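You operate a simulated robot arm through the tools that you are given. There is no shell and no other tool. Be economical: measure what you need, move in short steps, check, and stop when the job is done.

The job below is to be done with a simulated two-armed robot. You get a single attempt, and the scene is never put back.

## Task
Close the measuring table down: lamp off, magnet off, blank on the mat, table main switch off.

Only the result counts: the job must be done as asked and must still hold three seconds after the hand-in. Knocking over, shifting, dropping, spilling or breaking anything else fails it.

## Robot
Two 7-joint arms with two-finger parallel grippers on one trunk, on a base that drives. Base frame: it is fixed to the floor where the robot stands at the start and does not move with it; the origin is under the middle of the robot, x ahead of it, y to its left, z up. Units: m, degrees, N and s.
The left shoulder is at the start at [0.07, 0.134, 1.301], the right one opposite. Each reaches about 0.749 m from its shoulder. Places, roughly: blank [1.5, -2, 0.25]; blue lever [1.8, 1.6, 1.3]; lock knob [0.6, -0.3, 0.8]; machine lamp switch [0.6, 0, 1.4]; magnet knob [0.9, -0.4, 0.9]; rubber mat [0.9, -0.6, 0.9]; table main switch [0.5, 0, 0.8]. Payload 1.57 kg a hand.
Tool frame (each hand has its own): the origin (TCP) lies between the finger pads and is the grasp point; the fingertips stand 0.03 m ahead of it; z points along the fingers, y is the line along which they close. The gripper opens to 0.08 m. The fingers are 0.017 m wide and 0.012 m thick; the gripper's body (0.04 by 0.082 m) begins 0.08 m behind the TCP.
Orientation is told as [roll, pitch, yaw] about the base's x, y, z axes, in that order, counted from this pose: with the fingers straight down and closing along the base's y, the tool's x points along the base's -x, its y along +y and its z along -z.

## Interface
- The arms move only by the tool drive_tool. It takes "left_steps", "right_steps" or both (then of equal length, played together; a hand with none holds still); each is one flat list of numbers, 7 for each row, row after row: the shift along the tool's x, y, z in m, then the turn, a rotation vector about the tool's x, y, z in degrees, then the gripper command, from -1 (shut) to 1 (fully open), values between in proportion. In form: [x, y, z, rx, ry, rz, jaw, x, y, z, rx, ry, rz, jaw, ...]. A call has 1 to 20 rows; each row is the pose to reach, as a shift and turn from the pose commanded when the call began, along the tool's axes at that moment. Rows are played at 5 a second. More than 0.05 m and 8.6 degrees between two rows, or a gripper value outside its range, and nothing of the call is played. Where a pose cannot be reached the arm comes as near as it can. A force on the tool above 40 N (or 10 N above the force at the start of the call, whichever is more), or a blocked arm, ends the call early, and 0.2 s more pass. Each finger travels about 0.153 m/s and halts on what it meets, pressing with about 35 N; the grip force reading is that of the motor and also rises with nothing between the fingers. The clock runs only during rows and for 0.2 s after the last one: add rows that repeat a pose to give the fingers time. It gives the time, the measured TCP pose, the force on the tool (base axes), the opening and the grip force at its end, in the units of the frame above (readings bear some noise), with the torque about the TCP (base axes, N m) and any sound that the robot's microphone picked up.
- Cameras (640 x 400 px; columns grow to the right, rows downward): "scene" is now at [0.1277, -0.0223, 1.5125]; the picture's right is [-0.31, -0.95, 0.00], its down [-0.62, 0.20, -0.76] and it looks along [0.72, -0.23, -0.65] (base axes); focal length 245 px, centre (320, 200). "left" rides on the left gripper at [0.072, 0.007, -0.122] in its tool frame; the picture's right is [-0.09, 1.00, 0.00], its down [-0.84, -0.08, -0.54] and it looks along [-0.54, -0.05, 0.84] (tool axes); focal length 238 px, centre (320, 200). "right" rides on the right gripper at [0.072, -0.007, -0.122] in its tool frame; the picture's right is [0.09, 1.00, 0.00], its down [-0.84, 0.08, -0.54] and it looks along [-0.54, 0.05, 0.84] (tool axes); focal length 238 px, centre (320, 200). There is no depth. A picture from a camera that has moved, and an enlarged one, comes with that camera's place and axes in the base frame and with its lens. The place of the scene camera against the robot may be out by one fixed shift of up to 0.012 m in any direction.
- capture(camera): a new picture of that camera. It takes no simulated time.
- slide_trunk(by): slides the trunk up (or, below 0, down) by that many m; the arms and the scene camera ride with it, the base frame stays. It gives what a move gives, with no picture.
- roll_base(legs): drives the robot by 1 to 6 legs, each [ahead, left, turn to the left] in m, m and degrees, along the robot's own axes; the way and the turn of a leg run together, so that a leg with both is an arc; at most 1.5 m and 180 degrees a leg. The arms and the cameras ride along, it lands a little off, and it stops where it bumps. It gives what a move gives.
- head_to(pan, tilt): turns the head with the scene camera to pan (to the left, within 86 degrees either way) and tilt (down, from -29 to 69), counted from straight ahead of the robot. It gives what a move gives.
- close_up(camera, box): a new picture of the part [left, top, right, bottom] of that camera's present view, enlarged. It takes no simulated time.
- sign_off(): hands the job in; it is judged then, once.

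Work in short steps. Places have to be worked out from the pictures, the camera data and where the tool is seen: move nearer, look again, correct. Check each grasp and each placing, and mend what went wrong. You have 120 turns and 92 pictures in all, those below and enlarged ones among them. Open the grippers and draw the arms clear of the work before you hand the job in, unless the task says otherwise; then end with one line.

The tools are called after "Call:" as name(argument=value, ...) on one line, values as JSON. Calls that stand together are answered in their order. drive_tool: Moves the arms, as the interface text tells. Its arguments: {"type":"object","properties":{"left_steps":{"type":"array","items":{"type":"number"}},"right_steps":{"type":"array","items":{"type":"number"}}},"required":[]} The other tools are called the same way: slide_trunk (by) slides the trunk up or down; roll_base (legs) drives the base; head_to (pan, tilt) turns the head that bears the scene camera; capture (camera) takes a picture; close_up (camera, box) takes an enlarged picture of a part of a camera's view; sign_off () hands the job in.

At the start:

```text
time: 0.0
left_eef_pos: [0.3766, 0.0979, 1.1501]
left_tcp_rot: [-0.1, 0.1, 0.1]
left_ft_force: [-0.1, -0.1, 0.3]
left_moment: [-0.02, -0.04, -0.03]
left_finger_gap: 0.08
left_finger_force: 0.1
right_eef_pos: [0.4537, -0.2888, 0.9998]
right_tcp_rot: [-0.1, 0.0, -0.1]
right_ft_force: [0.3, -0.3, 0.2]
right_moment: [0.01, -0.02, 0.0]
right_finger_gap: 0.08
right_finger_force: 0.1
trunk travel left (down, up): [-0.875, 0.065]
robot x, y, heading: [0.0006, -0.0008, -0.1]
head pan, tilt: [-18.0, 40.9]
```

scene: 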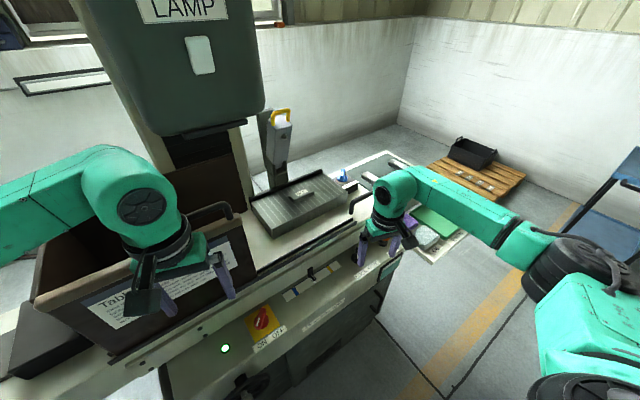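
right: 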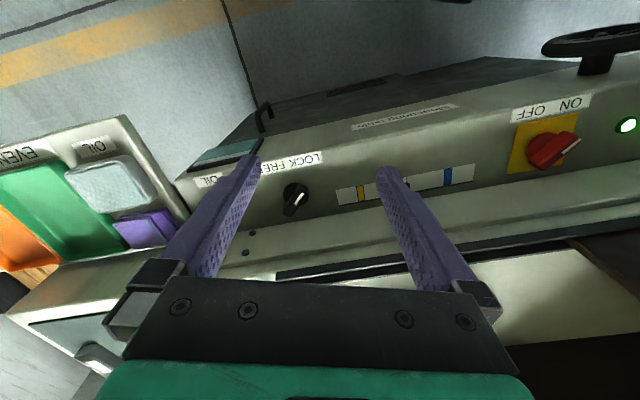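
left: 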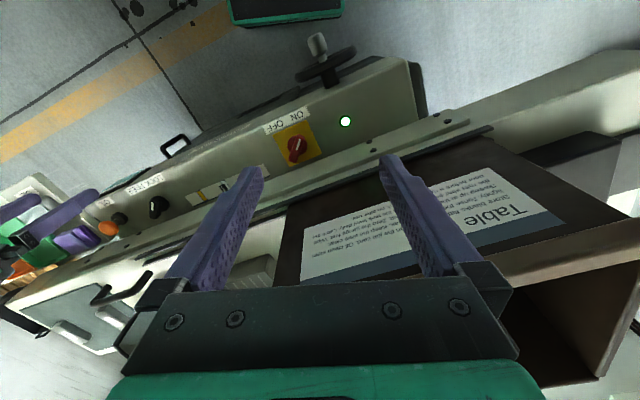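

The scene shows a card with text on the bin and several controls; I read these first.

Call:
close_up(camera="left", box=[280, 170, 580, 290])

Call:
close_up(camera="scene", box=[230, 90, 480, 250])

Call:
close_up(camera="scene", box=[60, 220, 420, 400])

```text
2.13 times, centred on (430, 230) of left
camera zoom: at [0.305, 0.1055, 1.2728], right [0.09, 1.0, 0.0], down [0.84, -0.08, 0.54], along [0.54, -0.05, -0.84], focal length 508 px, centre (85, 136)
```

zoom: 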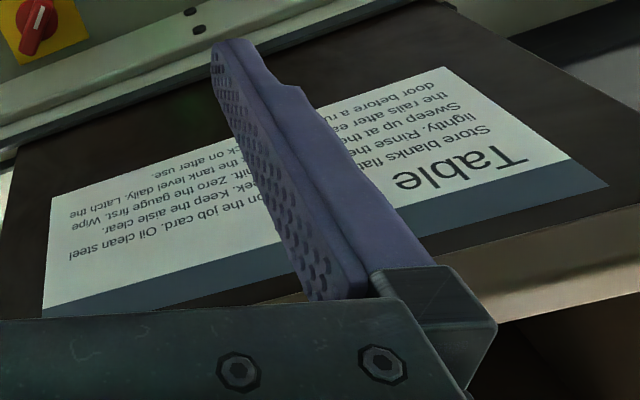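

```text
2.50 times, centred on (355, 170) of scene
camera zoom: at [0.1277, -0.0223, 1.5125], right [-0.31, -0.95, 0.0], down [-0.62, 0.2, -0.76], along [0.72, -0.23, -0.65], focal length 613 px, centre (232, 275)
```

zoom: 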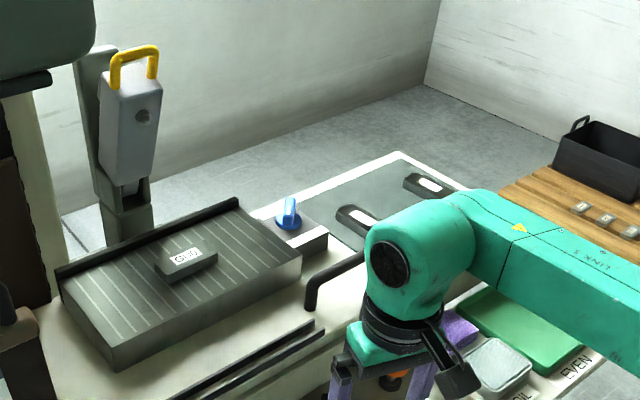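

```text
1.78 times, centred on (240, 310) of scene
camera zoom: at [0.1277, -0.0223, 1.5125], right [-0.31, -0.95, 0.0], down [-0.62, 0.2, -0.76], along [0.72, -0.23, -0.65], focal length 436 px, centre (462, 4)
```

zoom: 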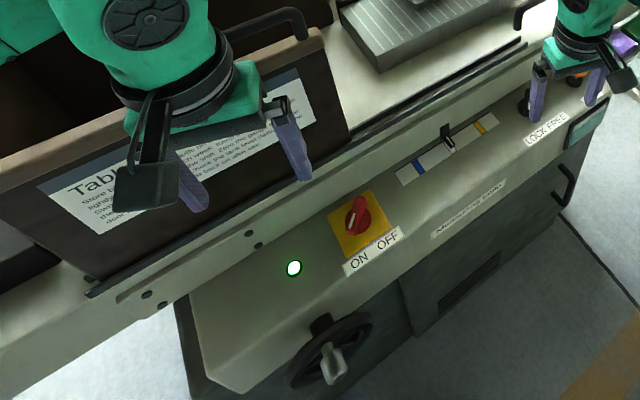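

The left hand hides the card. I move it to the left and tuck it back, then read the card.

Call:
drive_tool(left_steps=[0.02, 0.04, 0, 0, 0, 0, 1, 0.04, 0.08, 0, 0, 0, 0, 1, 0.06, 0.12, 0, 0, 0, 0, 1, 0.08, 0.16, 0, 0, 0, 0, 1, 0.1, 0.2, 0, 0, 0, 0, 1])

Call:
head_to(pan=10, tilt=45)

Call:
capture(camera="scene")

```text
time: 1.2
left_eef_pos: [0.2742, 0.2967, 1.1506]
left_tcp_rot: [0.0, -0.1, -0.2]
left_ft_force: [-0.2, 0.0, 0.1]
left_moment: [-0.03, -0.06, 0.0]
left_finger_gap: 0.0797
left_finger_force: 0.0
right_eef_pos: [0.4525, -0.2875, 1.0016]
right_tcp_rot: [0.0, -0.1, -0.1]
right_ft_force: [0.2, -0.4, -0.3]
right_moment: [-0.04, -0.01, -0.04]
right_finger_gap: 0.0798
right_finger_force: 0.0
trunk travel left (down, up): [-0.875, 0.065]
robot x, y, heading: [0.004, 0.001, -0.2]
head pan, tilt: [-18.0, 40.9]
```

```text
time: 2.1
left_eef_pos: [0.2777, 0.2966, 1.1513]
left_tcp_rot: [0.0, 0.0, 0.1]
left_ft_force: [-0.3, 0.1, 0.2]
left_moment: [0.01, -0.01, 0.01]
left_finger_gap: 0.0802
left_finger_force: 0.1
right_eef_pos: [0.4546, -0.2893, 0.9998]
right_tcp_rot: [0.1, -0.1, 0.0]
right_ft_force: [0.4, -0.3, -0.2]
right_moment: [-0.02, -0.02, 0.0]
right_finger_gap: 0.0799
right_finger_force: 0.1
trunk travel left (down, up): [-0.875, 0.065]
robot x, y, heading: [-0.0, 0.0003, 0.2]
head pan, tilt: [10.0, 45.0]
```

```text
85 pictures are left
camera scene: at [0.1281, 0.0176, 1.5065], right [0.17, -0.98, 0.0], down [-0.7, -0.12, -0.71], along [0.7, 0.12, -0.71], focal length 245 px, centre (320, 200)
```

scene: 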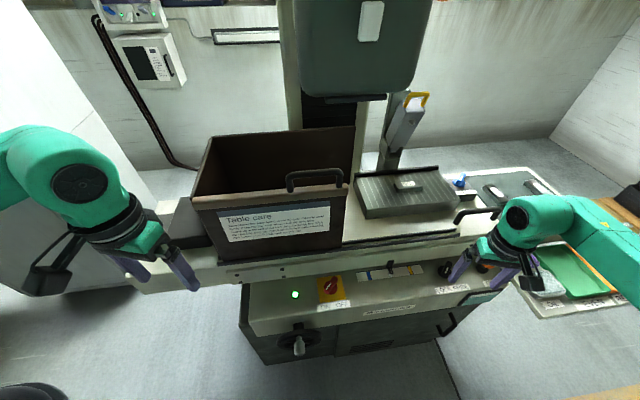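

The card is now clear, as are the boxes on the far wall; I enlarge each.

Call:
close_up(camera="scene", box=[210, 200, 340, 250])

Call:
head_to(pan=15, tilt=10)

Call:
capture(camera="scene")

Call:
head_to(pan=-45, tilt=30)

Call:
capture(camera="scene")

```text
4.92 times, centred on (275, 225) of scene
camera zoom: at [0.1281, 0.0176, 1.5065], right [0.17, -0.98, 0.0], down [-0.7, -0.12, -0.71], along [0.7, 0.12, -0.71], focal length 1207 px, centre (542, 77)
```

zoom: 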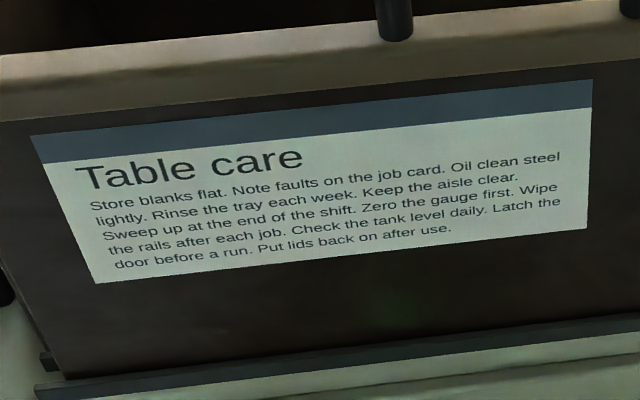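

```text
time: 3.1
left_eef_pos: [0.2771, 0.296, 1.1511]
left_tcp_rot: [-0.2, -0.1, 0.1]
left_ft_force: [-0.6, -0.2, -0.7]
left_moment: [0.02, 0.02, -0.02]
left_finger_gap: 0.0798
left_finger_force: 0.1
right_eef_pos: [0.4556, -0.2888, 0.9994]
right_tcp_rot: [-0.1, 0.0, -0.1]
right_ft_force: [-0.7, -0.9, -0.7]
right_moment: [0.03, -0.06, 0.0]
right_finger_gap: 0.08
right_finger_force: 0.1
trunk travel left (down, up): [-0.875, 0.065]
robot x, y, heading: [0.0033, 0.0031, 0.2]
head pan, tilt: [15.0, 10.0]
```

```text
83 pictures are left
camera scene: at [0.137, 0.0279, 1.5614], right [0.26, -0.97, 0.0], down [-0.17, -0.05, -0.98], along [0.95, 0.25, -0.17], focal length 245 px, centre (320, 200)
```

scene: 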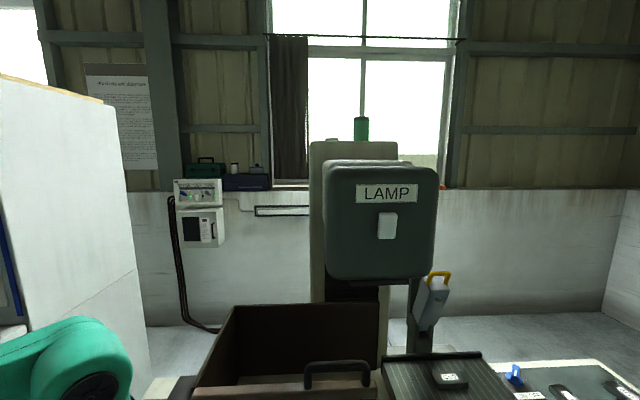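

```text
time: 4.4
left_eef_pos: [0.277, 0.2966, 1.1511]
left_tcp_rot: [0.0, 0.0, 0.1]
left_ft_force: [1.6, -0.5, -0.5]
left_moment: [0.01, 0.03, -0.04]
left_finger_gap: 0.08
left_finger_force: 0.0
right_eef_pos: [0.4565, -0.2891, 0.9987]
right_tcp_rot: [0.0, -0.1, 0.0]
right_ft_force: [0.1, -0.3, 0.1]
right_moment: [-0.03, 0.01, 0.0]
right_finger_gap: 0.08
right_finger_force: 0.0
trunk travel left (down, up): [-0.875, 0.065]
robot x, y, heading: [-0.0014, 0.0012, -0.0]
head pan, tilt: [-45.0, 30.0]
```

```text
82 pictures are left
camera scene: at [0.1113, -0.0601, 1.5292], right [-0.71, -0.71, 0.0], down [-0.35, 0.35, -0.87], along [0.61, -0.61, -0.5], focal length 245 px, centre (320, 200)
```

scene: 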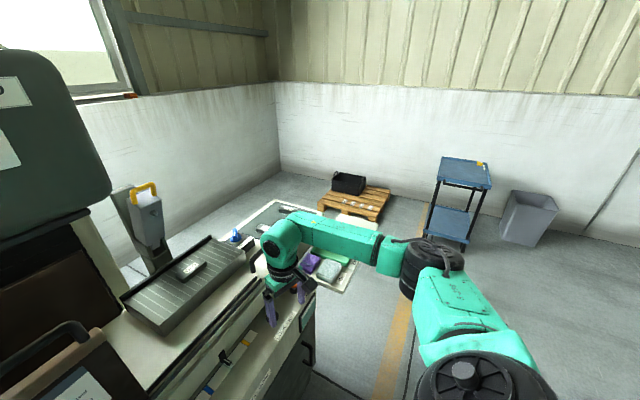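

A notice hangs on the wall and a panel beside it; I read both, and also the pallet.

Call:
close_up(camera="scene", box=[310, 160, 410, 225])

Call:
head_to(pan=25, tilt=5)

Call:
close_up(camera="scene", box=[150, 60, 250, 160])

Call:
close_up(camera="scene", box=[180, 140, 320, 260])

```text
6.15 times, centred on (360, 192) of scene
camera zoom: at [0.1113, -0.0601, 1.5292], right [-0.71, -0.71, 0.0], down [-0.35, 0.35, -0.87], along [0.61, -0.61, -0.5], focal length 1509 px, centre (74, 246)
```

zoom: 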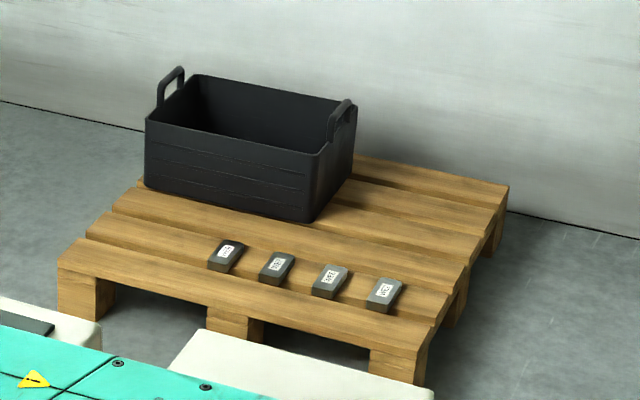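

```text
time: 5.8
left_eef_pos: [0.2773, 0.296, 1.1498]
left_tcp_rot: [-0.1, 0.1, 0.2]
left_ft_force: [0.4, 0.0, 0.4]
left_moment: [-0.02, 0.0, 0.0]
left_finger_gap: 0.08
left_finger_force: 0.1
right_eef_pos: [0.4545, -0.289, 1.0]
right_tcp_rot: [-0.1, 0.0, 0.0]
right_ft_force: [-0.7, -0.1, -0.7]
right_moment: [0.03, 0.02, -0.01]
right_finger_gap: 0.0803
right_finger_force: 0.2
trunk travel left (down, up): [-0.875, 0.065]
robot x, y, heading: [0.0001, 0.0006, -0.0]
head pan, tilt: [25.0, 5.0]
```

```text
4.00 times, centred on (200, 110) of scene
camera zoom: at [0.1306, 0.0425, 1.5696], right [0.42, -0.91, 0.0], down [-0.08, -0.04, -1.0], along [0.9, 0.42, -0.09], focal length 981 px, centre (800, 560)
```

zoom: 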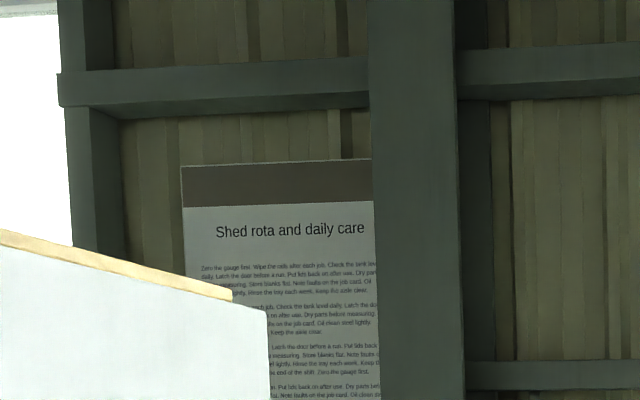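

```text
3.33 times, centred on (250, 200) of scene
camera zoom: at [0.1306, 0.0425, 1.5696], right [0.42, -0.91, 0.0], down [-0.08, -0.04, -1.0], along [0.9, 0.42, -0.09], focal length 818 px, centre (553, 200)
```

zoom: 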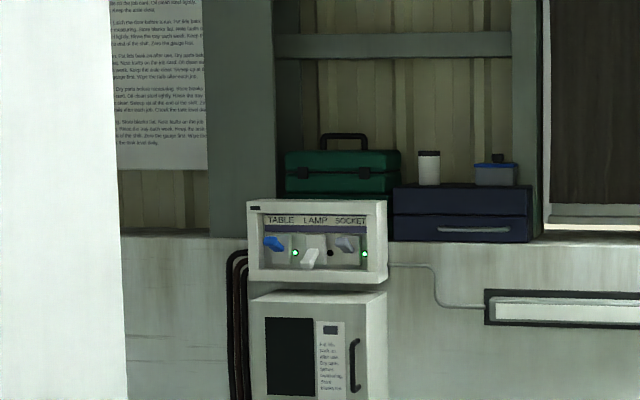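

Now the chuck block, the mat and the bits around, close up.

Call:
head_to(pan=-25, tilt=35)

Call:
capture(camera="scene")

Call:
close_up(camera="scene", box=[200, 150, 300, 212])

Call:
close_up(camera="scene", box=[270, 130, 430, 230])

Call:
close_up(camera="scene", box=[420, 130, 500, 180])

```text
time: 7.0
left_eef_pos: [0.2762, 0.2958, 1.1505]
left_tcp_rot: [0.0, 0.1, 0.1]
left_ft_force: [0.4, -0.1, 0.8]
left_moment: [-0.02, 0.0, 0.01]
left_finger_gap: 0.08
left_finger_force: 0.1
right_eef_pos: [0.4551, -0.2884, 0.9991]
right_tcp_rot: [0.0, 0.0, -0.1]
right_ft_force: [-0.7, -0.1, -0.2]
right_moment: [-0.02, 0.0, 0.02]
right_finger_gap: 0.0799
right_finger_force: 0.1
trunk travel left (down, up): [-0.875, 0.065]
robot x, y, heading: [-0.0009, -0.0008, -0.0]
head pan, tilt: [-25.0, 35.0]
```

```text
78 pictures are left
camera scene: at [0.1272, -0.0333, 1.5214], right [-0.42, -0.91, 0.0], down [-0.52, 0.24, -0.82], along [0.74, -0.35, -0.57], focal length 245 px, centre (320, 200)
```

scene: 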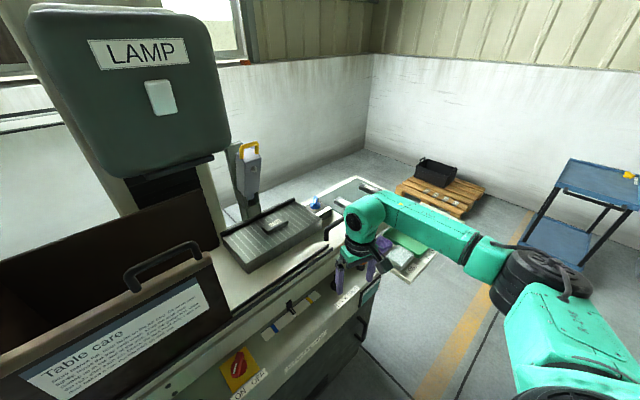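

```text
6.40 times, centred on (250, 181) of scene
camera zoom: at [0.1272, -0.0333, 1.5214], right [-0.42, -0.91, 0.0], down [-0.52, 0.24, -0.82], along [0.74, -0.35, -0.57], focal length 1570 px, centre (768, 322)
```

zoom: 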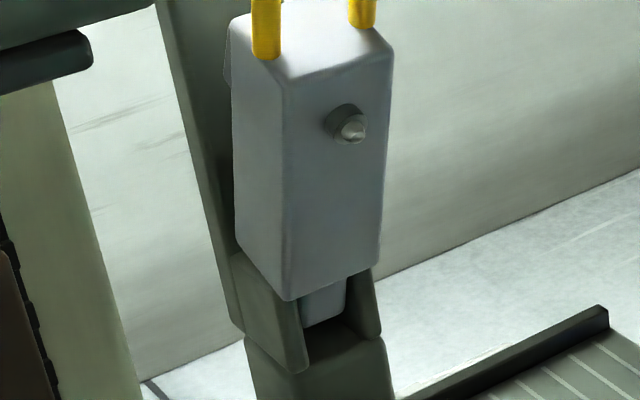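

```text
4.00 times, centred on (350, 180) of scene
camera zoom: at [0.1272, -0.0333, 1.5214], right [-0.42, -0.91, 0.0], down [-0.52, 0.24, -0.82], along [0.74, -0.35, -0.57], focal length 981 px, centre (200, 280)
```

zoom: 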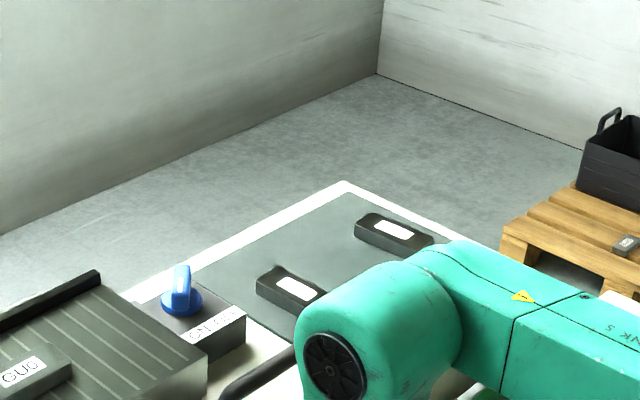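

```text
8.00 times, centred on (460, 155) of scene
camera zoom: at [0.1272, -0.0333, 1.5214], right [-0.42, -0.91, 0.0], down [-0.52, 0.24, -0.82], along [0.74, -0.35, -0.57], focal length 1962 px, centre (-800, 560)
```

zoom: 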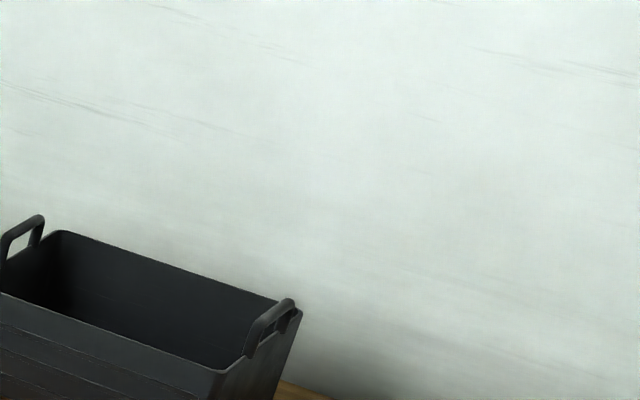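

I zoom on the labels of the chuck block, the mat blocks and the pallet blocks.

Call:
close_up(camera="scene", box=[255, 210, 295, 235])

Call:
close_up(camera="scene", box=[330, 175, 390, 212])

Call:
close_up(camera="scene", box=[410, 180, 470, 217])

Call:
close_up(camera="scene", box=[60, 10, 240, 180])

```text
16.00 times, centred on (275, 222) of scene
camera zoom: at [0.1272, -0.0333, 1.5214], right [-0.42, -0.91, 0.0], down [-0.52, 0.24, -0.82], along [0.74, -0.35, -0.57], focal length 3924 px, centre (1040, -160)
```

zoom: 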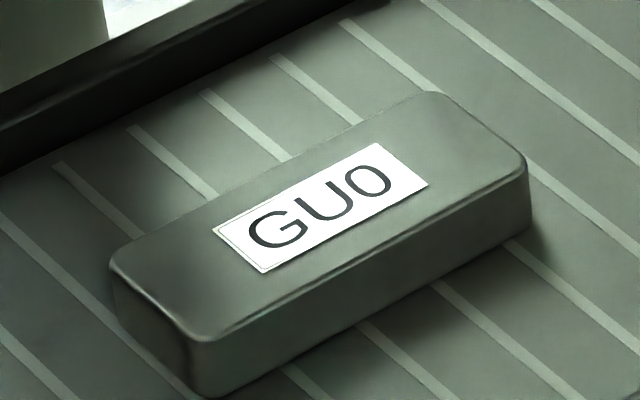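

```text
10.67 times, centred on (360, 194) of scene
camera zoom: at [0.1272, -0.0333, 1.5214], right [-0.42, -0.91, 0.0], down [-0.52, 0.24, -0.82], along [0.74, -0.35, -0.57], focal length 2616 px, centre (-107, 269)
```

zoom: 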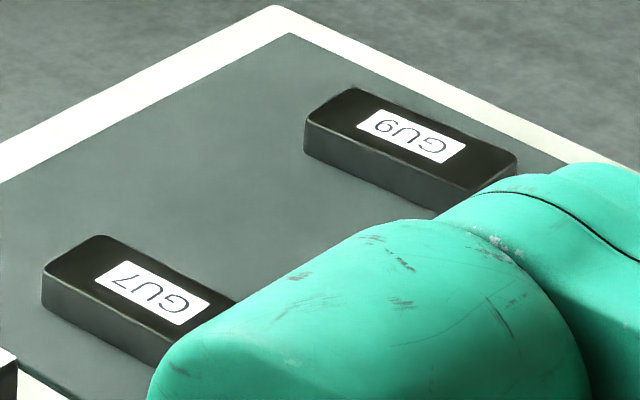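

```text
10.67 times, centred on (440, 198) of scene
camera zoom: at [0.1272, -0.0333, 1.5214], right [-0.42, -0.91, 0.0], down [-0.52, 0.24, -0.82], along [0.74, -0.35, -0.57], focal length 2616 px, centre (-960, 216)
```

zoom: 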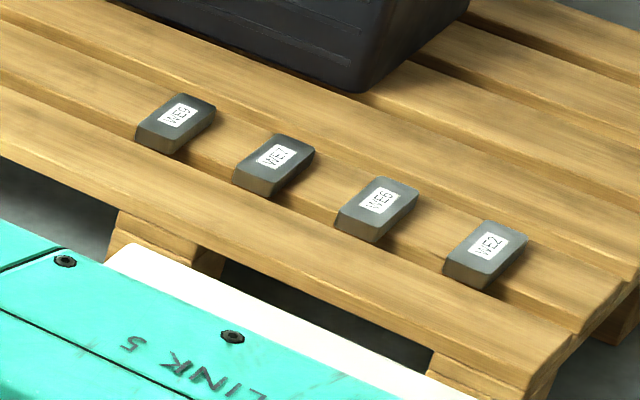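

```text
2.35 times, centred on (150, 95) of scene
camera zoom: at [0.1272, -0.0333, 1.5214], right [-0.42, -0.91, 0.0], down [-0.52, 0.24, -0.82], along [0.74, -0.35, -0.57], focal length 577 px, centre (720, 447)
```

zoom: 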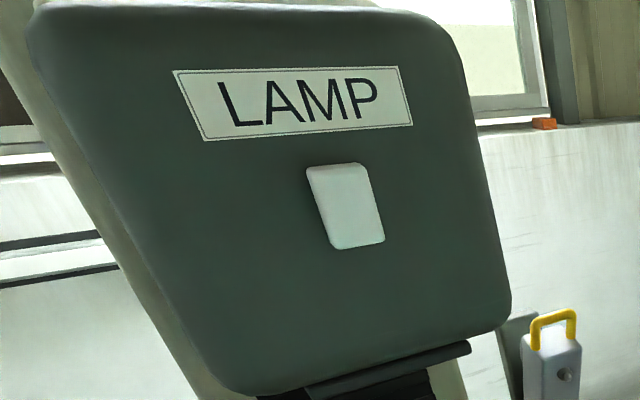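

The chuck bears GU0, the mat GU7 and GU9, the pallet four WE pieces. I look for more writing: the wall cabinet card, and the trays at the right after moving the right hand back.

Call:
drive_tool(right_steps=[0.03, -0.03, -0.03, 0, 0, 0, 1, 0.06, -0.06, -0.06, 0, 0, 0, 1, 0.09, -0.09, -0.09, 0, 0, 0, 1, 0.12, -0.1, -0.12, 0, 0, 0, 1, 0.15, -0.1, -0.15, 0, 0, 0, 1])

Call:
head_to(pan=-30, tilt=45)

Call:
capture(camera="scene")

Call:
capture(camera="right")

```text
refused: row 1 steps farther than a row can; nothing moved
```

```text
time: 7.8
left_eef_pos: [0.2772, 0.2956, 1.1518]
left_tcp_rot: [-0.1, 0.0, 0.1]
left_ft_force: [0.0, 0.3, 0.0]
left_moment: [-0.04, 0.01, -0.01]
left_finger_gap: 0.0801
left_finger_force: 0.0
right_eef_pos: [0.4554, -0.2896, 0.9992]
right_tcp_rot: [0.1, 0.0, 0.0]
right_ft_force: [0.4, 0.4, -0.1]
right_moment: [0.03, 0.01, 0.0]
right_finger_gap: 0.08
right_finger_force: 0.1
trunk travel left (down, up): [-0.875, 0.065]
robot x, y, heading: [0.0037, -0.0037, 0.1]
head pan, tilt: [-30.0, 45.0]
```

```text
70 pictures are left
camera scene: at [0.1177, -0.0368, 1.5066], right [-0.5, -0.87, 0.0], down [-0.61, 0.35, -0.71], along [0.61, -0.35, -0.71], focal length 245 px, centre (320, 200)
```

scene: 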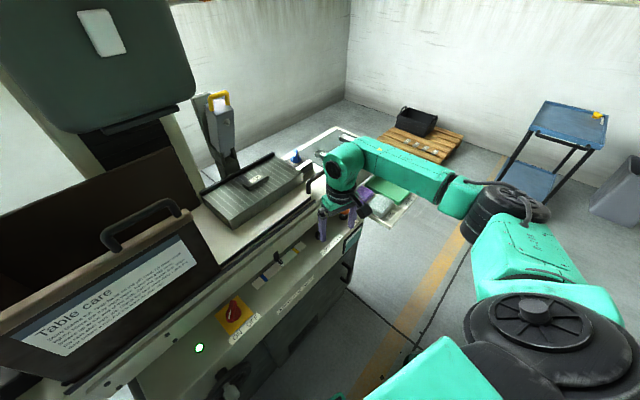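

```text
69 pictures are left
camera right: at [0.3846, -0.2949, 1.121], right [-0.09, 1.0, 0.0], down [0.84, 0.08, 0.54], along [0.54, 0.05, -0.84], focal length 238 px, centre (320, 200)
```

right: 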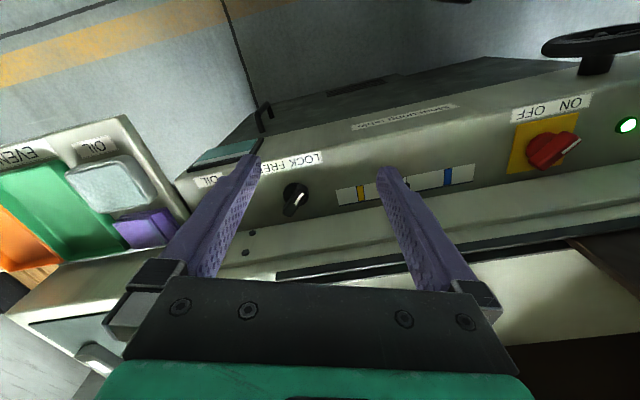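

The step was slightly too long; I retry it smaller, then look at trays and the cabinet card.

Call:
drive_tool(right_steps=[0.03, -0.02, -0.025, 0, 0, 0, 1, 0.06, -0.04, -0.05, 0, 0, 0, 1, 0.09, -0.06, -0.075, 0, 0, 0, 1, 0.12, -0.08, -0.1, 0, 0, 0, 1, 0.15, -0.1, -0.125, 0, 0, 0, 1])

Call:
capture(camera="scene")

Call:
head_to(pan=25, tilt=5)

Call:
close_up(camera="scene", box=[240, 230, 300, 268])

Call:
close_up(camera="scene", box=[180, 100, 260, 185])

Call:
close_up(camera="scene", box=[248, 195, 304, 230])

```text
time: 8.9
left_eef_pos: [0.2753, 0.2964, 1.151]
left_tcp_rot: [-0.1, -0.1, 0.2]
left_ft_force: [-0.8, -0.6, 0.1]
left_moment: [0.02, -0.02, 0.03]
left_finger_gap: 0.0802
left_finger_force: 0.0
right_eef_pos: [0.312, -0.3803, 1.1201]
right_tcp_rot: [0.1, -0.1, -0.4]
right_ft_force: [-0.2, 0.6, -1.3]
right_moment: [0.03, -0.01, 0.02]
right_finger_gap: 0.0799
right_finger_force: 0.0
right hand out of reach, approached as far as the arm can: row 5
trunk travel left (down, up): [-0.875, 0.065]
robot x, y, heading: [0.0018, -0.0024, 0.3]
head pan, tilt: [-30.0, 45.0]
```

```text
68 pictures are left
camera scene: at [0.1155, -0.0375, 1.5067], right [-0.5, -0.87, 0.0], down [-0.61, 0.35, -0.71], along [0.61, -0.35, -0.71], focal length 245 px, centre (320, 200)
```

scene: 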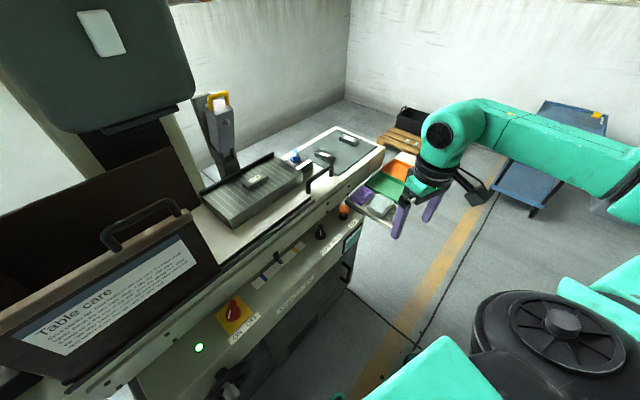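

```text
time: 10.2
left_eef_pos: [0.2759, 0.2957, 1.1512]
left_tcp_rot: [0.0, 0.0, 0.0]
left_ft_force: [0.6, -0.3, -0.2]
left_moment: [-0.03, 0.0, 0.02]
left_finger_gap: 0.0802
left_finger_force: 0.1
right_eef_pos: [0.3135, -0.3812, 1.119]
right_tcp_rot: [-0.1, 0.2, -0.4]
right_ft_force: [0.3, -0.2, 0.6]
right_moment: [0.04, 0.01, -0.01]
right_finger_gap: 0.0799
right_finger_force: 0.1
trunk travel left (down, up): [-0.875, 0.065]
robot x, y, heading: [-0.0008, -0.0025, 0.1]
head pan, tilt: [25.0, 5.0]
```

```text
10.53 times, centred on (270, 249) of scene
camera zoom: at [0.1302, 0.0424, 1.5696], right [0.42, -0.91, 0.0], down [-0.08, -0.04, -1.0], along [0.9, 0.42, -0.09], focal length 2582 px, centre (846, -316)
```

zoom: 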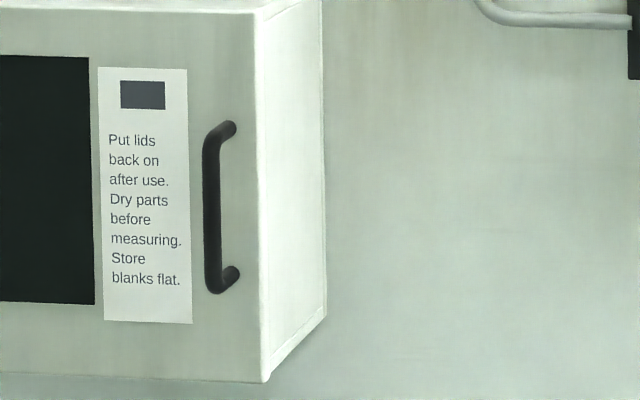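

```text
4.71 times, centred on (220, 142) of scene
camera zoom: at [0.1302, 0.0424, 1.5696], right [0.42, -0.91, 0.0], down [-0.08, -0.04, -1.0], along [0.9, 0.42, -0.09], focal length 1154 px, centre (791, 471)
```

zoom: 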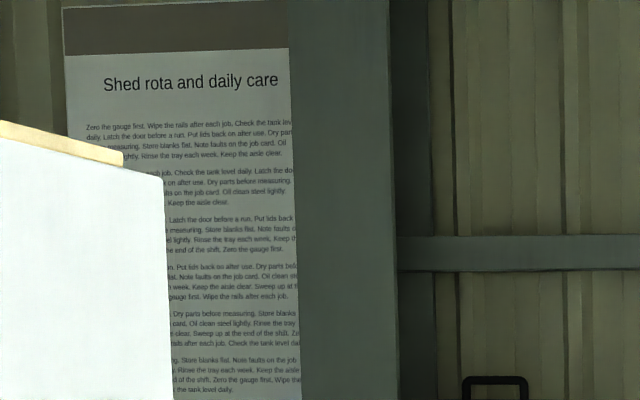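

```text
11.43 times, centred on (276, 212) of scene
camera zoom: at [0.1302, 0.0424, 1.5696], right [0.42, -0.91, 0.0], down [-0.08, -0.04, -1.0], along [0.9, 0.42, -0.09], focal length 2803 px, centre (823, 57)
```

zoom: 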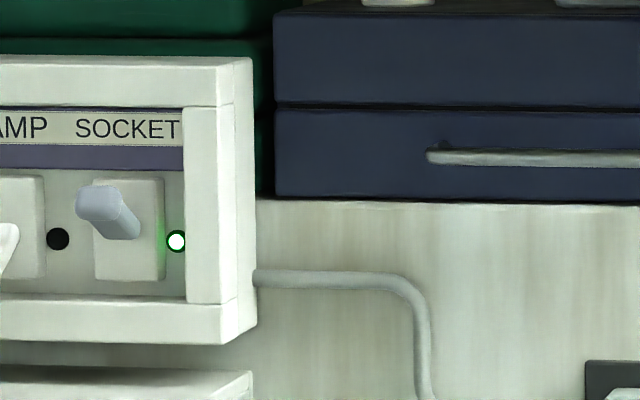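

These texts are filler. I look around for any job card: left, right, and the table's right end.

Call:
head_to(pan=75, tilt=20)

Call:
capture(camera="scene")

Call:
head_to(pan=-80, tilt=20)

Call:
capture(camera="scene")

Call:
head_to(pan=-30, tilt=45)

Call:
close_up(camera="scene", box=[240, 110, 440, 235])

Call:
close_up(camera="scene", box=[180, 200, 380, 360])

```text
time: 11.4
left_eef_pos: [0.2772, 0.2967, 1.1511]
left_tcp_rot: [0.0, 0.0, 0.1]
left_ft_force: [0.2, -0.3, 0.5]
left_moment: [-0.01, 0.02, -0.02]
left_finger_gap: 0.0801
left_finger_force: 0.0
right_eef_pos: [0.3144, -0.3813, 1.1185]
right_tcp_rot: [-0.1, 0.1, -0.4]
right_ft_force: [0.1, 0.4, -1.0]
right_moment: [0.0, 0.0, -0.01]
right_finger_gap: 0.08
right_finger_force: 0.1
trunk travel left (down, up): [-0.875, 0.065]
robot x, y, heading: [0.0017, -0.001, 0.1]
head pan, tilt: [75.0, 20.0]
```

```text
64 pictures are left
camera scene: at [0.0714, 0.0937, 1.5453], right [0.97, -0.26, 0.0], down [-0.09, -0.33, -0.94], along [0.24, 0.91, -0.34], focal length 245 px, centre (320, 200)
```

scene: 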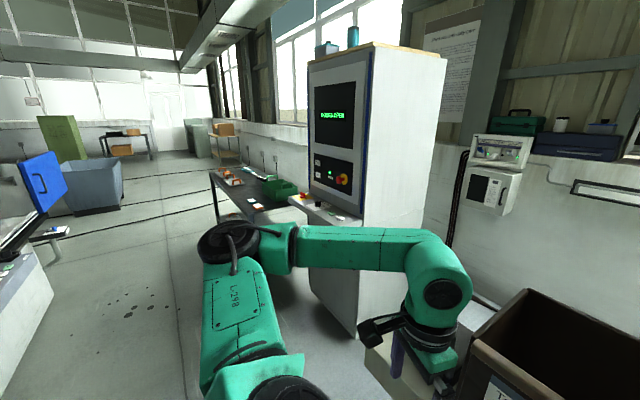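

```text
time: 13.8
left_eef_pos: [0.2772, 0.296, 1.1511]
left_tcp_rot: [0.0, 0.1, 0.1]
left_ft_force: [-0.4, 0.0, 0.2]
left_moment: [0.01, -0.01, 0.01]
left_finger_gap: 0.0797
left_finger_force: 0.1
right_eef_pos: [0.3144, -0.3811, 1.1183]
right_tcp_rot: [0.0, 0.0, -0.3]
right_ft_force: [-0.2, 0.3, 0.3]
right_moment: [0.02, 0.03, 0.02]
right_finger_gap: 0.0802
right_finger_force: 0.0
trunk travel left (down, up): [-0.875, 0.065]
robot x, y, heading: [0.0011, 0.0022, -0.1]
head pan, tilt: [-80.0, 20.0]
```

```text
63 pictures are left
camera scene: at [0.0634, -0.0879, 1.5452], right [-0.98, -0.17, 0.0], down [-0.06, 0.34, -0.94], along [0.16, -0.93, -0.34], focal length 245 px, centre (320, 200)
```

scene: 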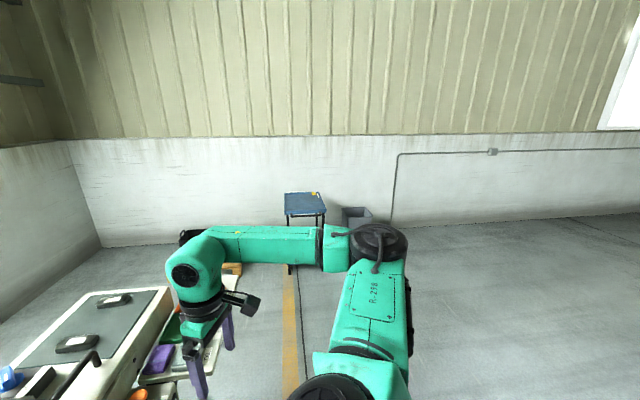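

```text
time: 14.9
left_eef_pos: [0.2777, 0.296, 1.1508]
left_tcp_rot: [0.0, 0.0, 0.1]
left_ft_force: [0.2, -0.3, -0.2]
left_moment: [-0.01, 0.01, -0.01]
left_finger_gap: 0.0803
left_finger_force: 0.0
right_eef_pos: [0.3142, -0.3809, 1.1191]
right_tcp_rot: [0.0, 0.1, -0.5]
right_ft_force: [0.1, 0.6, 0.7]
right_moment: [-0.04, 0.02, 0.01]
right_finger_gap: 0.08
right_finger_force: 0.1
trunk travel left (down, up): [-0.875, 0.065]
robot x, y, heading: [-0.0021, 0.001, 0.0]
head pan, tilt: [-30.0, 45.0]
```

```text
3.20 times, centred on (340, 172) of scene
camera zoom: at [0.1176, -0.037, 1.5066], right [-0.5, -0.87, 0.0], down [-0.61, 0.35, -0.71], along [0.61, -0.35, -0.71], focal length 785 px, centre (256, 288)
```

zoom: 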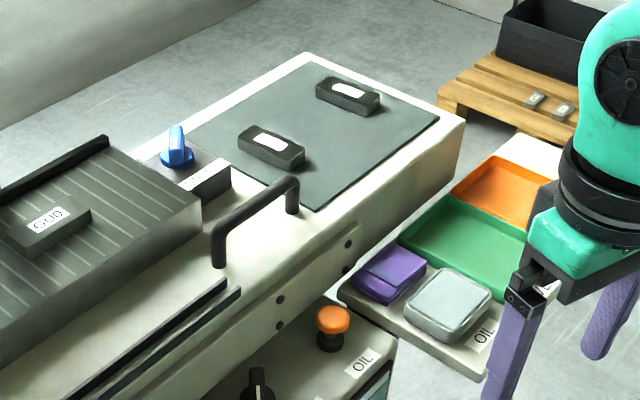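

```text
2.50 times, centred on (280, 280) of scene
camera zoom: at [0.1176, -0.037, 1.5066], right [-0.5, -0.87, 0.0], down [-0.61, 0.35, -0.71], along [0.61, -0.35, -0.71], focal length 613 px, centre (420, 0)
```

zoom: 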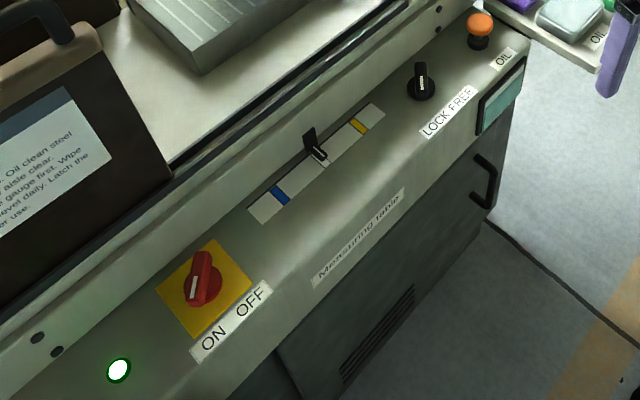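

The scene's other text is filler; the blank on the magnetic chuck (GU0) is the one belonging to this table. First the lamp: I turn the left hand to point ahead at the lamp switch and look at it closely.

Call:
drive_tool(left_steps=[-0.012, -0.008, -0.02, 0, -7.5, 0, 0, -0.024, -0.016, -0.04, 0, -15, 0, -1, -0.036, -0.025, -0.06, 0, -22.5, 0, -1, -0.048, -0.033, -0.08, 0, -30, 0, -1, -0.06, -0.042, -0.1, 0, -37.5, 0, -1, -0.072, -0.05, -0.12, 0, -45, 0, -1, -0.084, -0.058, -0.14, 0, -52.5, 0, -1, -0.096, -0.067, -0.16, 0, -60, 0, -1, -0.108, -0.075, -0.18, 0, -67.5, 0, -1, -0.12, -0.083, -0.2, 0, -75, 0, -1, -0.132, -0.09, -0.225, 0, -82.5, 0, -1, -0.145, -0.1, -0.25, 0, -90, 0, -1])

Call:
capture(camera="left")

Call:
head_to(pan=10, tilt=5)

Call:
close_up(camera="scene", box=[280, 140, 480, 320])

```text
time: 17.6
left_eef_pos: [0.4299, 0.2051, 1.3882]
left_tcp_rot: [4.6, -85.6, -4.7]
left_ft_force: [-0.4, 0.3, 0.5]
left_moment: [0.02, 0.02, -0.1]
left_finger_gap: 0.0
left_finger_force: 21.6
left hand out of reach, approached as far as the arm can: row 8, 9, 10, 11, 12
right_eef_pos: [0.3161, -0.3777, 1.1186]
right_tcp_rot: [-0.3, 0.1, -0.4]
right_ft_force: [-0.1, -0.5, 0.6]
right_moment: [-0.03, 0.0, 0.0]
right_finger_gap: 0.0801
right_finger_force: 0.1
trunk travel left (down, up): [-0.875, 0.065]
robot x, y, heading: [-0.0012, -0.0003, 0.1]
head pan, tilt: [-30.0, 45.0]
```

```text
60 pictures are left
camera left: at [0.3031, 0.2132, 1.3267], right [0.01, 1.0, 0.1], down [-0.48, -0.08, 0.88], along [0.88, -0.06, 0.47], focal length 238 px, centre (320, 200)
```

left: 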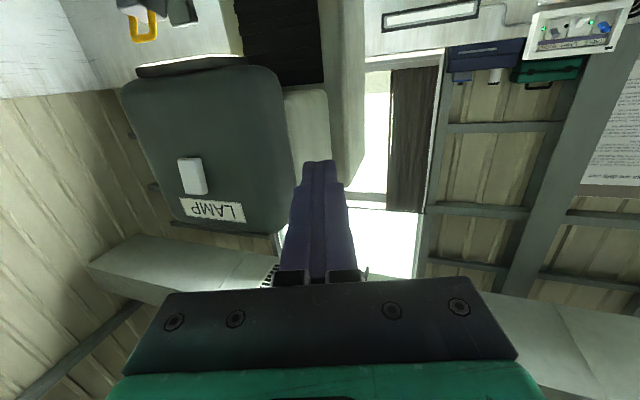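

```text
time: 18.6
left_eef_pos: [0.4262, 0.1997, 1.3878]
left_tcp_rot: [8.1, -85.5, -8.3]
left_ft_force: [-0.6, -0.4, -0.3]
left_moment: [0.04, 0.0, 0.0]
left_finger_gap: 0.0
left_finger_force: 21.2
right_eef_pos: [0.3135, -0.3812, 1.1192]
right_tcp_rot: [0.0, 0.0, -0.4]
right_ft_force: [-0.4, -0.5, -0.9]
right_moment: [0.03, -0.02, 0.02]
right_finger_gap: 0.0802
right_finger_force: 0.0
trunk travel left (down, up): [-0.875, 0.065]
robot x, y, heading: [-0.0035, 0.0033, -0.1]
head pan, tilt: [10.0, 5.0]
```

```text
2.22 times, centred on (380, 230) of scene
camera zoom: at [0.1374, 0.0188, 1.5695], right [0.17, -0.98, 0.0], down [-0.09, -0.01, -1.0], along [0.98, 0.17, -0.09], focal length 545 px, centre (187, 133)
```

zoom: 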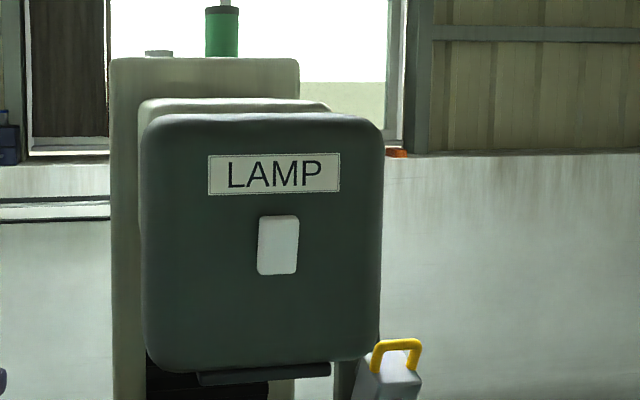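

Triangulation puts the switch at about (0.607, 0.021, 1.432). I enlarge it from the left camera to see the rocker's tilt and the lamp's underside.

Call:
close_up(camera="left", box=[160, 140, 260, 230])

Call:
close_up(camera="left", box=[80, 0, 300, 130])

Call:
close_up(camera="scene", box=[360, 210, 400, 250])

```text
4.44 times, centred on (210, 185) of left
camera zoom: at [0.2997, 0.2088, 1.328], right [0.01, 0.99, 0.1], down [-0.48, -0.08, 0.88], along [0.88, -0.06, 0.47], focal length 1059 px, centre (809, 267)
```

zoom: 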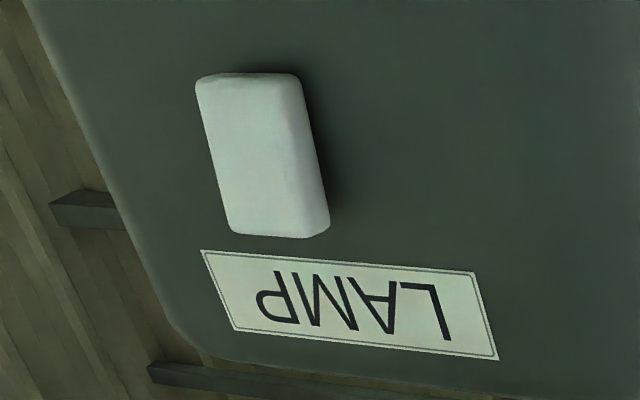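

```text
2.91 times, centred on (190, 65) of left
camera zoom: at [0.2997, 0.2088, 1.328], right [0.01, 0.99, 0.1], down [-0.48, -0.08, 0.88], along [0.88, -0.06, 0.47], focal length 693 px, centre (698, 593)
```

zoom: 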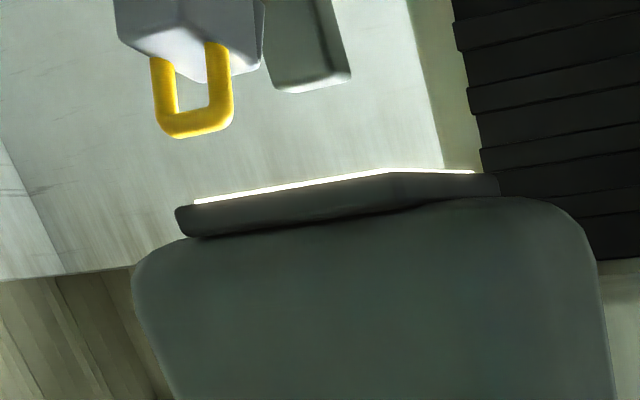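

```text
10.00 times, centred on (380, 230) of scene
camera zoom: at [0.1374, 0.0188, 1.5695], right [0.17, -0.98, 0.0], down [-0.09, -0.01, -1.0], along [0.98, 0.17, -0.09], focal length 2453 px, centre (-280, -100)
```

zoom: 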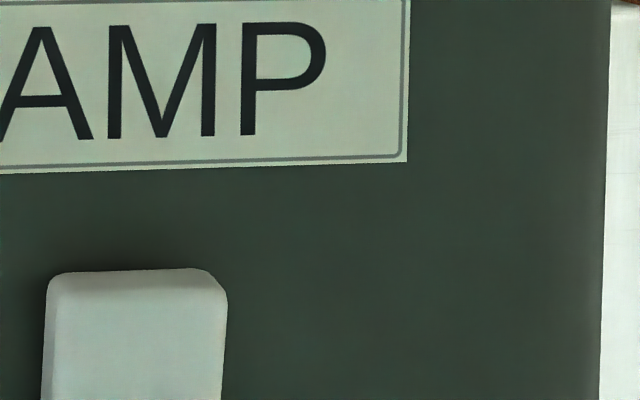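

The lamp strip is lit, so it is on; the rocker's upper half seems to stand proud. I bring the closed left fingertips in front of the upper half, 4-5 cm short.

Call:
drive_tool(left_steps=[-0.008, -0.03, 0.018, 0, 0, 0, -1, -0.016, -0.06, 0.036, 0, 0, 0, -1, -0.024, -0.09, 0.054, 0, 0, 0, -1, -0.032, -0.12, 0.072, 0, 0, 0, -1, -0.04, -0.15, 0.09, 0, 0, 0, -1, -0.046, -0.176, 0.108, 0, 0, 0, -1, -0.046, -0.176, 0.108, 0, 0, 0, -1])

Call:
capture(camera="left")

Call:
capture(camera="scene")

```text
time: 20.2
left_eef_pos: [0.5367, 0.0348, 1.4275]
left_tcp_rot: [7.2, -85.7, -7.4]
left_ft_force: [-0.5, 0.2, -0.5]
left_moment: [-0.02, 0.04, 0.01]
left_finger_gap: 0.0
left_finger_force: 20.7
left hand out of reach, approached as far as the arm can: row 6, 7
right_eef_pos: [0.3127, -0.3792, 1.1192]
right_tcp_rot: [-0.1, 0.0, -0.4]
right_ft_force: [-0.5, 0.3, 0.3]
right_moment: [-0.01, 0.0, 0.01]
right_finger_gap: 0.08
right_finger_force: 0.0
trunk travel left (down, up): [-0.875, 0.065]
robot x, y, heading: [0.0005, 0.0023, 0.4]
head pan, tilt: [10.0, 5.0]
```

```text
55 pictures are left
camera left: at [0.4095, 0.0422, 1.3656], right [0.01, 0.99, 0.1], down [-0.48, -0.08, 0.87], along [0.88, -0.06, 0.47], focal length 238 px, centre (320, 200)
```

left: 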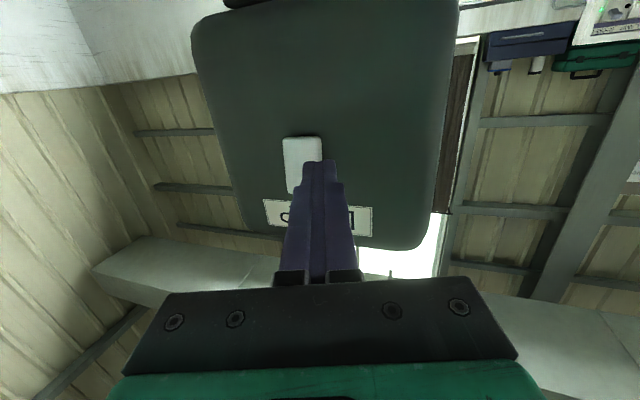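

```text
54 pictures are left
camera scene: at [0.1365, 0.0207, 1.5697], right [0.17, -0.98, 0.0], down [-0.09, -0.02, -1.0], along [0.98, 0.17, -0.09], focal length 245 px, centre (320, 200)
```

scene: 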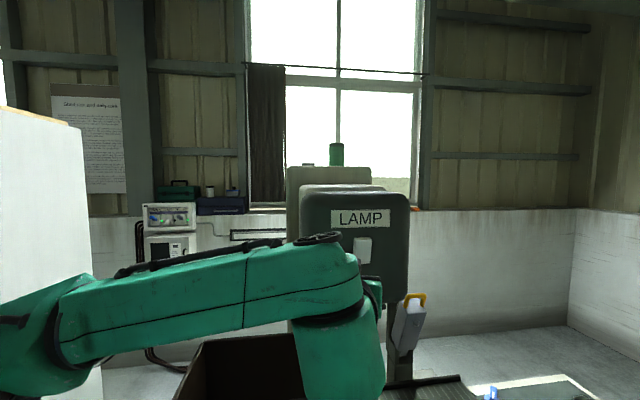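

The tip is at about y 0.035, z 1.43, at the edge of the arm's reach. I raise the trunk by 3 cm to get it to the upper half.

Call:
slide_trunk(by=0.03)

Call:
drive_tool(left_steps=[0, 0, 0, 0, 0, 0, -1, 0, 0, 0.01, 0, 0, 0, -1])

```text
time: 21.0
left_eef_pos: [0.5386, 0.0324, 1.4574]
left_tcp_rot: [7.1, -85.6, -7.4]
left_ft_force: [0.2, 0.2, 0.2]
left_moment: [0.01, 0.01, 0.02]
left_finger_gap: 0.0
left_finger_force: 21.3
right_eef_pos: [0.3144, -0.3809, 1.1497]
right_tcp_rot: [-0.1, 0.0, -0.4]
right_ft_force: [-0.5, 0.5, -0.3]
right_moment: [0.03, -0.02, 0.01]
right_finger_gap: 0.0803
right_finger_force: 0.1
trunk travel left (down, up): [-0.905, 0.035]
robot x, y, heading: [0.0019, 0.002, 0.0]
head pan, tilt: [10.0, 5.0]
```

```text
time: 21.6
left_eef_pos: [0.5481, 0.0348, 1.4558]
left_tcp_rot: [7.0, -85.4, -7.4]
left_ft_force: [0.3, 0.0, -0.3]
left_moment: [0.02, -0.01, -0.02]
left_finger_gap: 0.0
left_finger_force: 21.3
right_eef_pos: [0.3148, -0.3806, 1.1487]
right_tcp_rot: [0.0, 0.0, -0.3]
right_ft_force: [-0.1, -0.1, 0.1]
right_moment: [0.02, 0.04, -0.03]
right_finger_gap: 0.0797
right_finger_force: 0.1
trunk travel left (down, up): [-0.905, 0.035]
robot x, y, heading: [0.0012, 0.0033, 0.1]
head pan, tilt: [10.0, 5.0]
```

Now I align to y 0.022, z 1.449 and push forward slowly.

Call:
drive_tool(left_steps=[0.007, -0.012, 0, 0, 0, 0, -1, 0.007, -0.012, 0.008, 0, 0, 0, -1, 0.007, -0.012, 0.014, 0, 0, 0, -1, 0.007, -0.012, 0.02, 0, 0, 0, -1, 0.007, -0.012, 0.026, 0, 0, 0, -1, 0.007, -0.012, 0.032, 0, 0, 0, -1])

Call:
capture(camera="left")

```text
time: 23.0
left_eef_pos: [0.5623, 0.035, 1.4434]
left_tcp_rot: [7.1, -85.6, -7.4]
left_ft_force: [0.4, -0.2, 0.5]
left_moment: [0.02, -0.02, 0.02]
left_finger_gap: 0.0
left_finger_force: 21.1
left hand out of reach, approached as far as the arm can: row 1, 2, 3, 4, 5, 6
right_eef_pos: [0.3138, -0.3813, 1.1484]
right_tcp_rot: [0.0, -0.1, -0.5]
right_ft_force: [-0.5, 0.2, 0.2]
right_moment: [0.02, 0.01, 0.01]
right_finger_gap: 0.0799
right_finger_force: 0.1
trunk travel left (down, up): [-0.905, 0.035]
robot x, y, heading: [0.0017, 0.0006, -0.1]
head pan, tilt: [10.0, 5.0]
```

```text
53 pictures are left
camera left: at [0.4353, 0.0442, 1.3822], right [0.01, 0.99, 0.1], down [-0.48, -0.08, 0.87], along [0.88, -0.06, 0.47], focal length 238 px, centre (320, 200)
```

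left: 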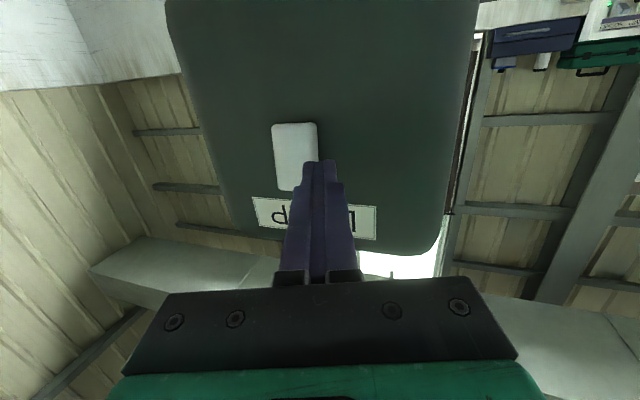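

Sideways reach is exhausted, so I shift the base 1.8 cm right and check.

Call:
roll_base(legs=[[0, -0.018, 0]])

Call:
capture(camera="left")

```text
time: 23.8
left_eef_pos: [0.5626, 0.0232, 1.4433]
left_tcp_rot: [4.1, -85.6, -4.4]
left_ft_force: [-0.2, 1.4, 0.9]
left_moment: [-0.01, 0.01, -0.05]
left_finger_gap: 0.0
left_finger_force: 21.3
right_eef_pos: [0.3138, -0.3953, 1.1507]
right_tcp_rot: [-0.4, 0.0, -0.5]
right_ft_force: [-0.5, 0.1, 0.6]
right_moment: [-0.02, -0.03, 0.0]
right_finger_gap: 0.0802
right_finger_force: 0.0
trunk travel left (down, up): [-0.905, 0.035]
robot x, y, heading: [0.0024, -0.0201, 0.1]
head pan, tilt: [10.0, 5.0]
```

```text
52 pictures are left
camera left: at [0.4355, 0.0312, 1.382], right [0.01, 1.0, 0.1], down [-0.48, -0.08, 0.88], along [0.88, -0.06, 0.47], focal length 238 px, centre (320, 200)
```

left: 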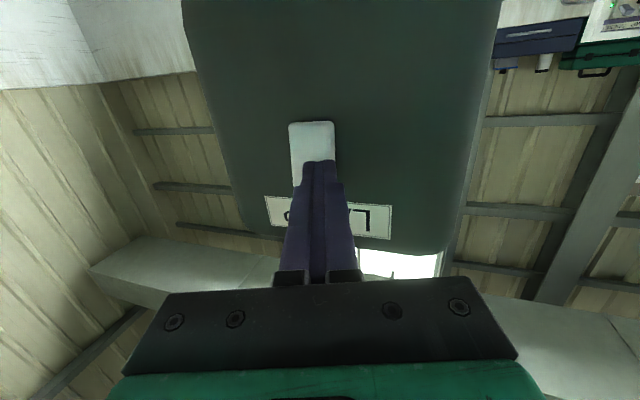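

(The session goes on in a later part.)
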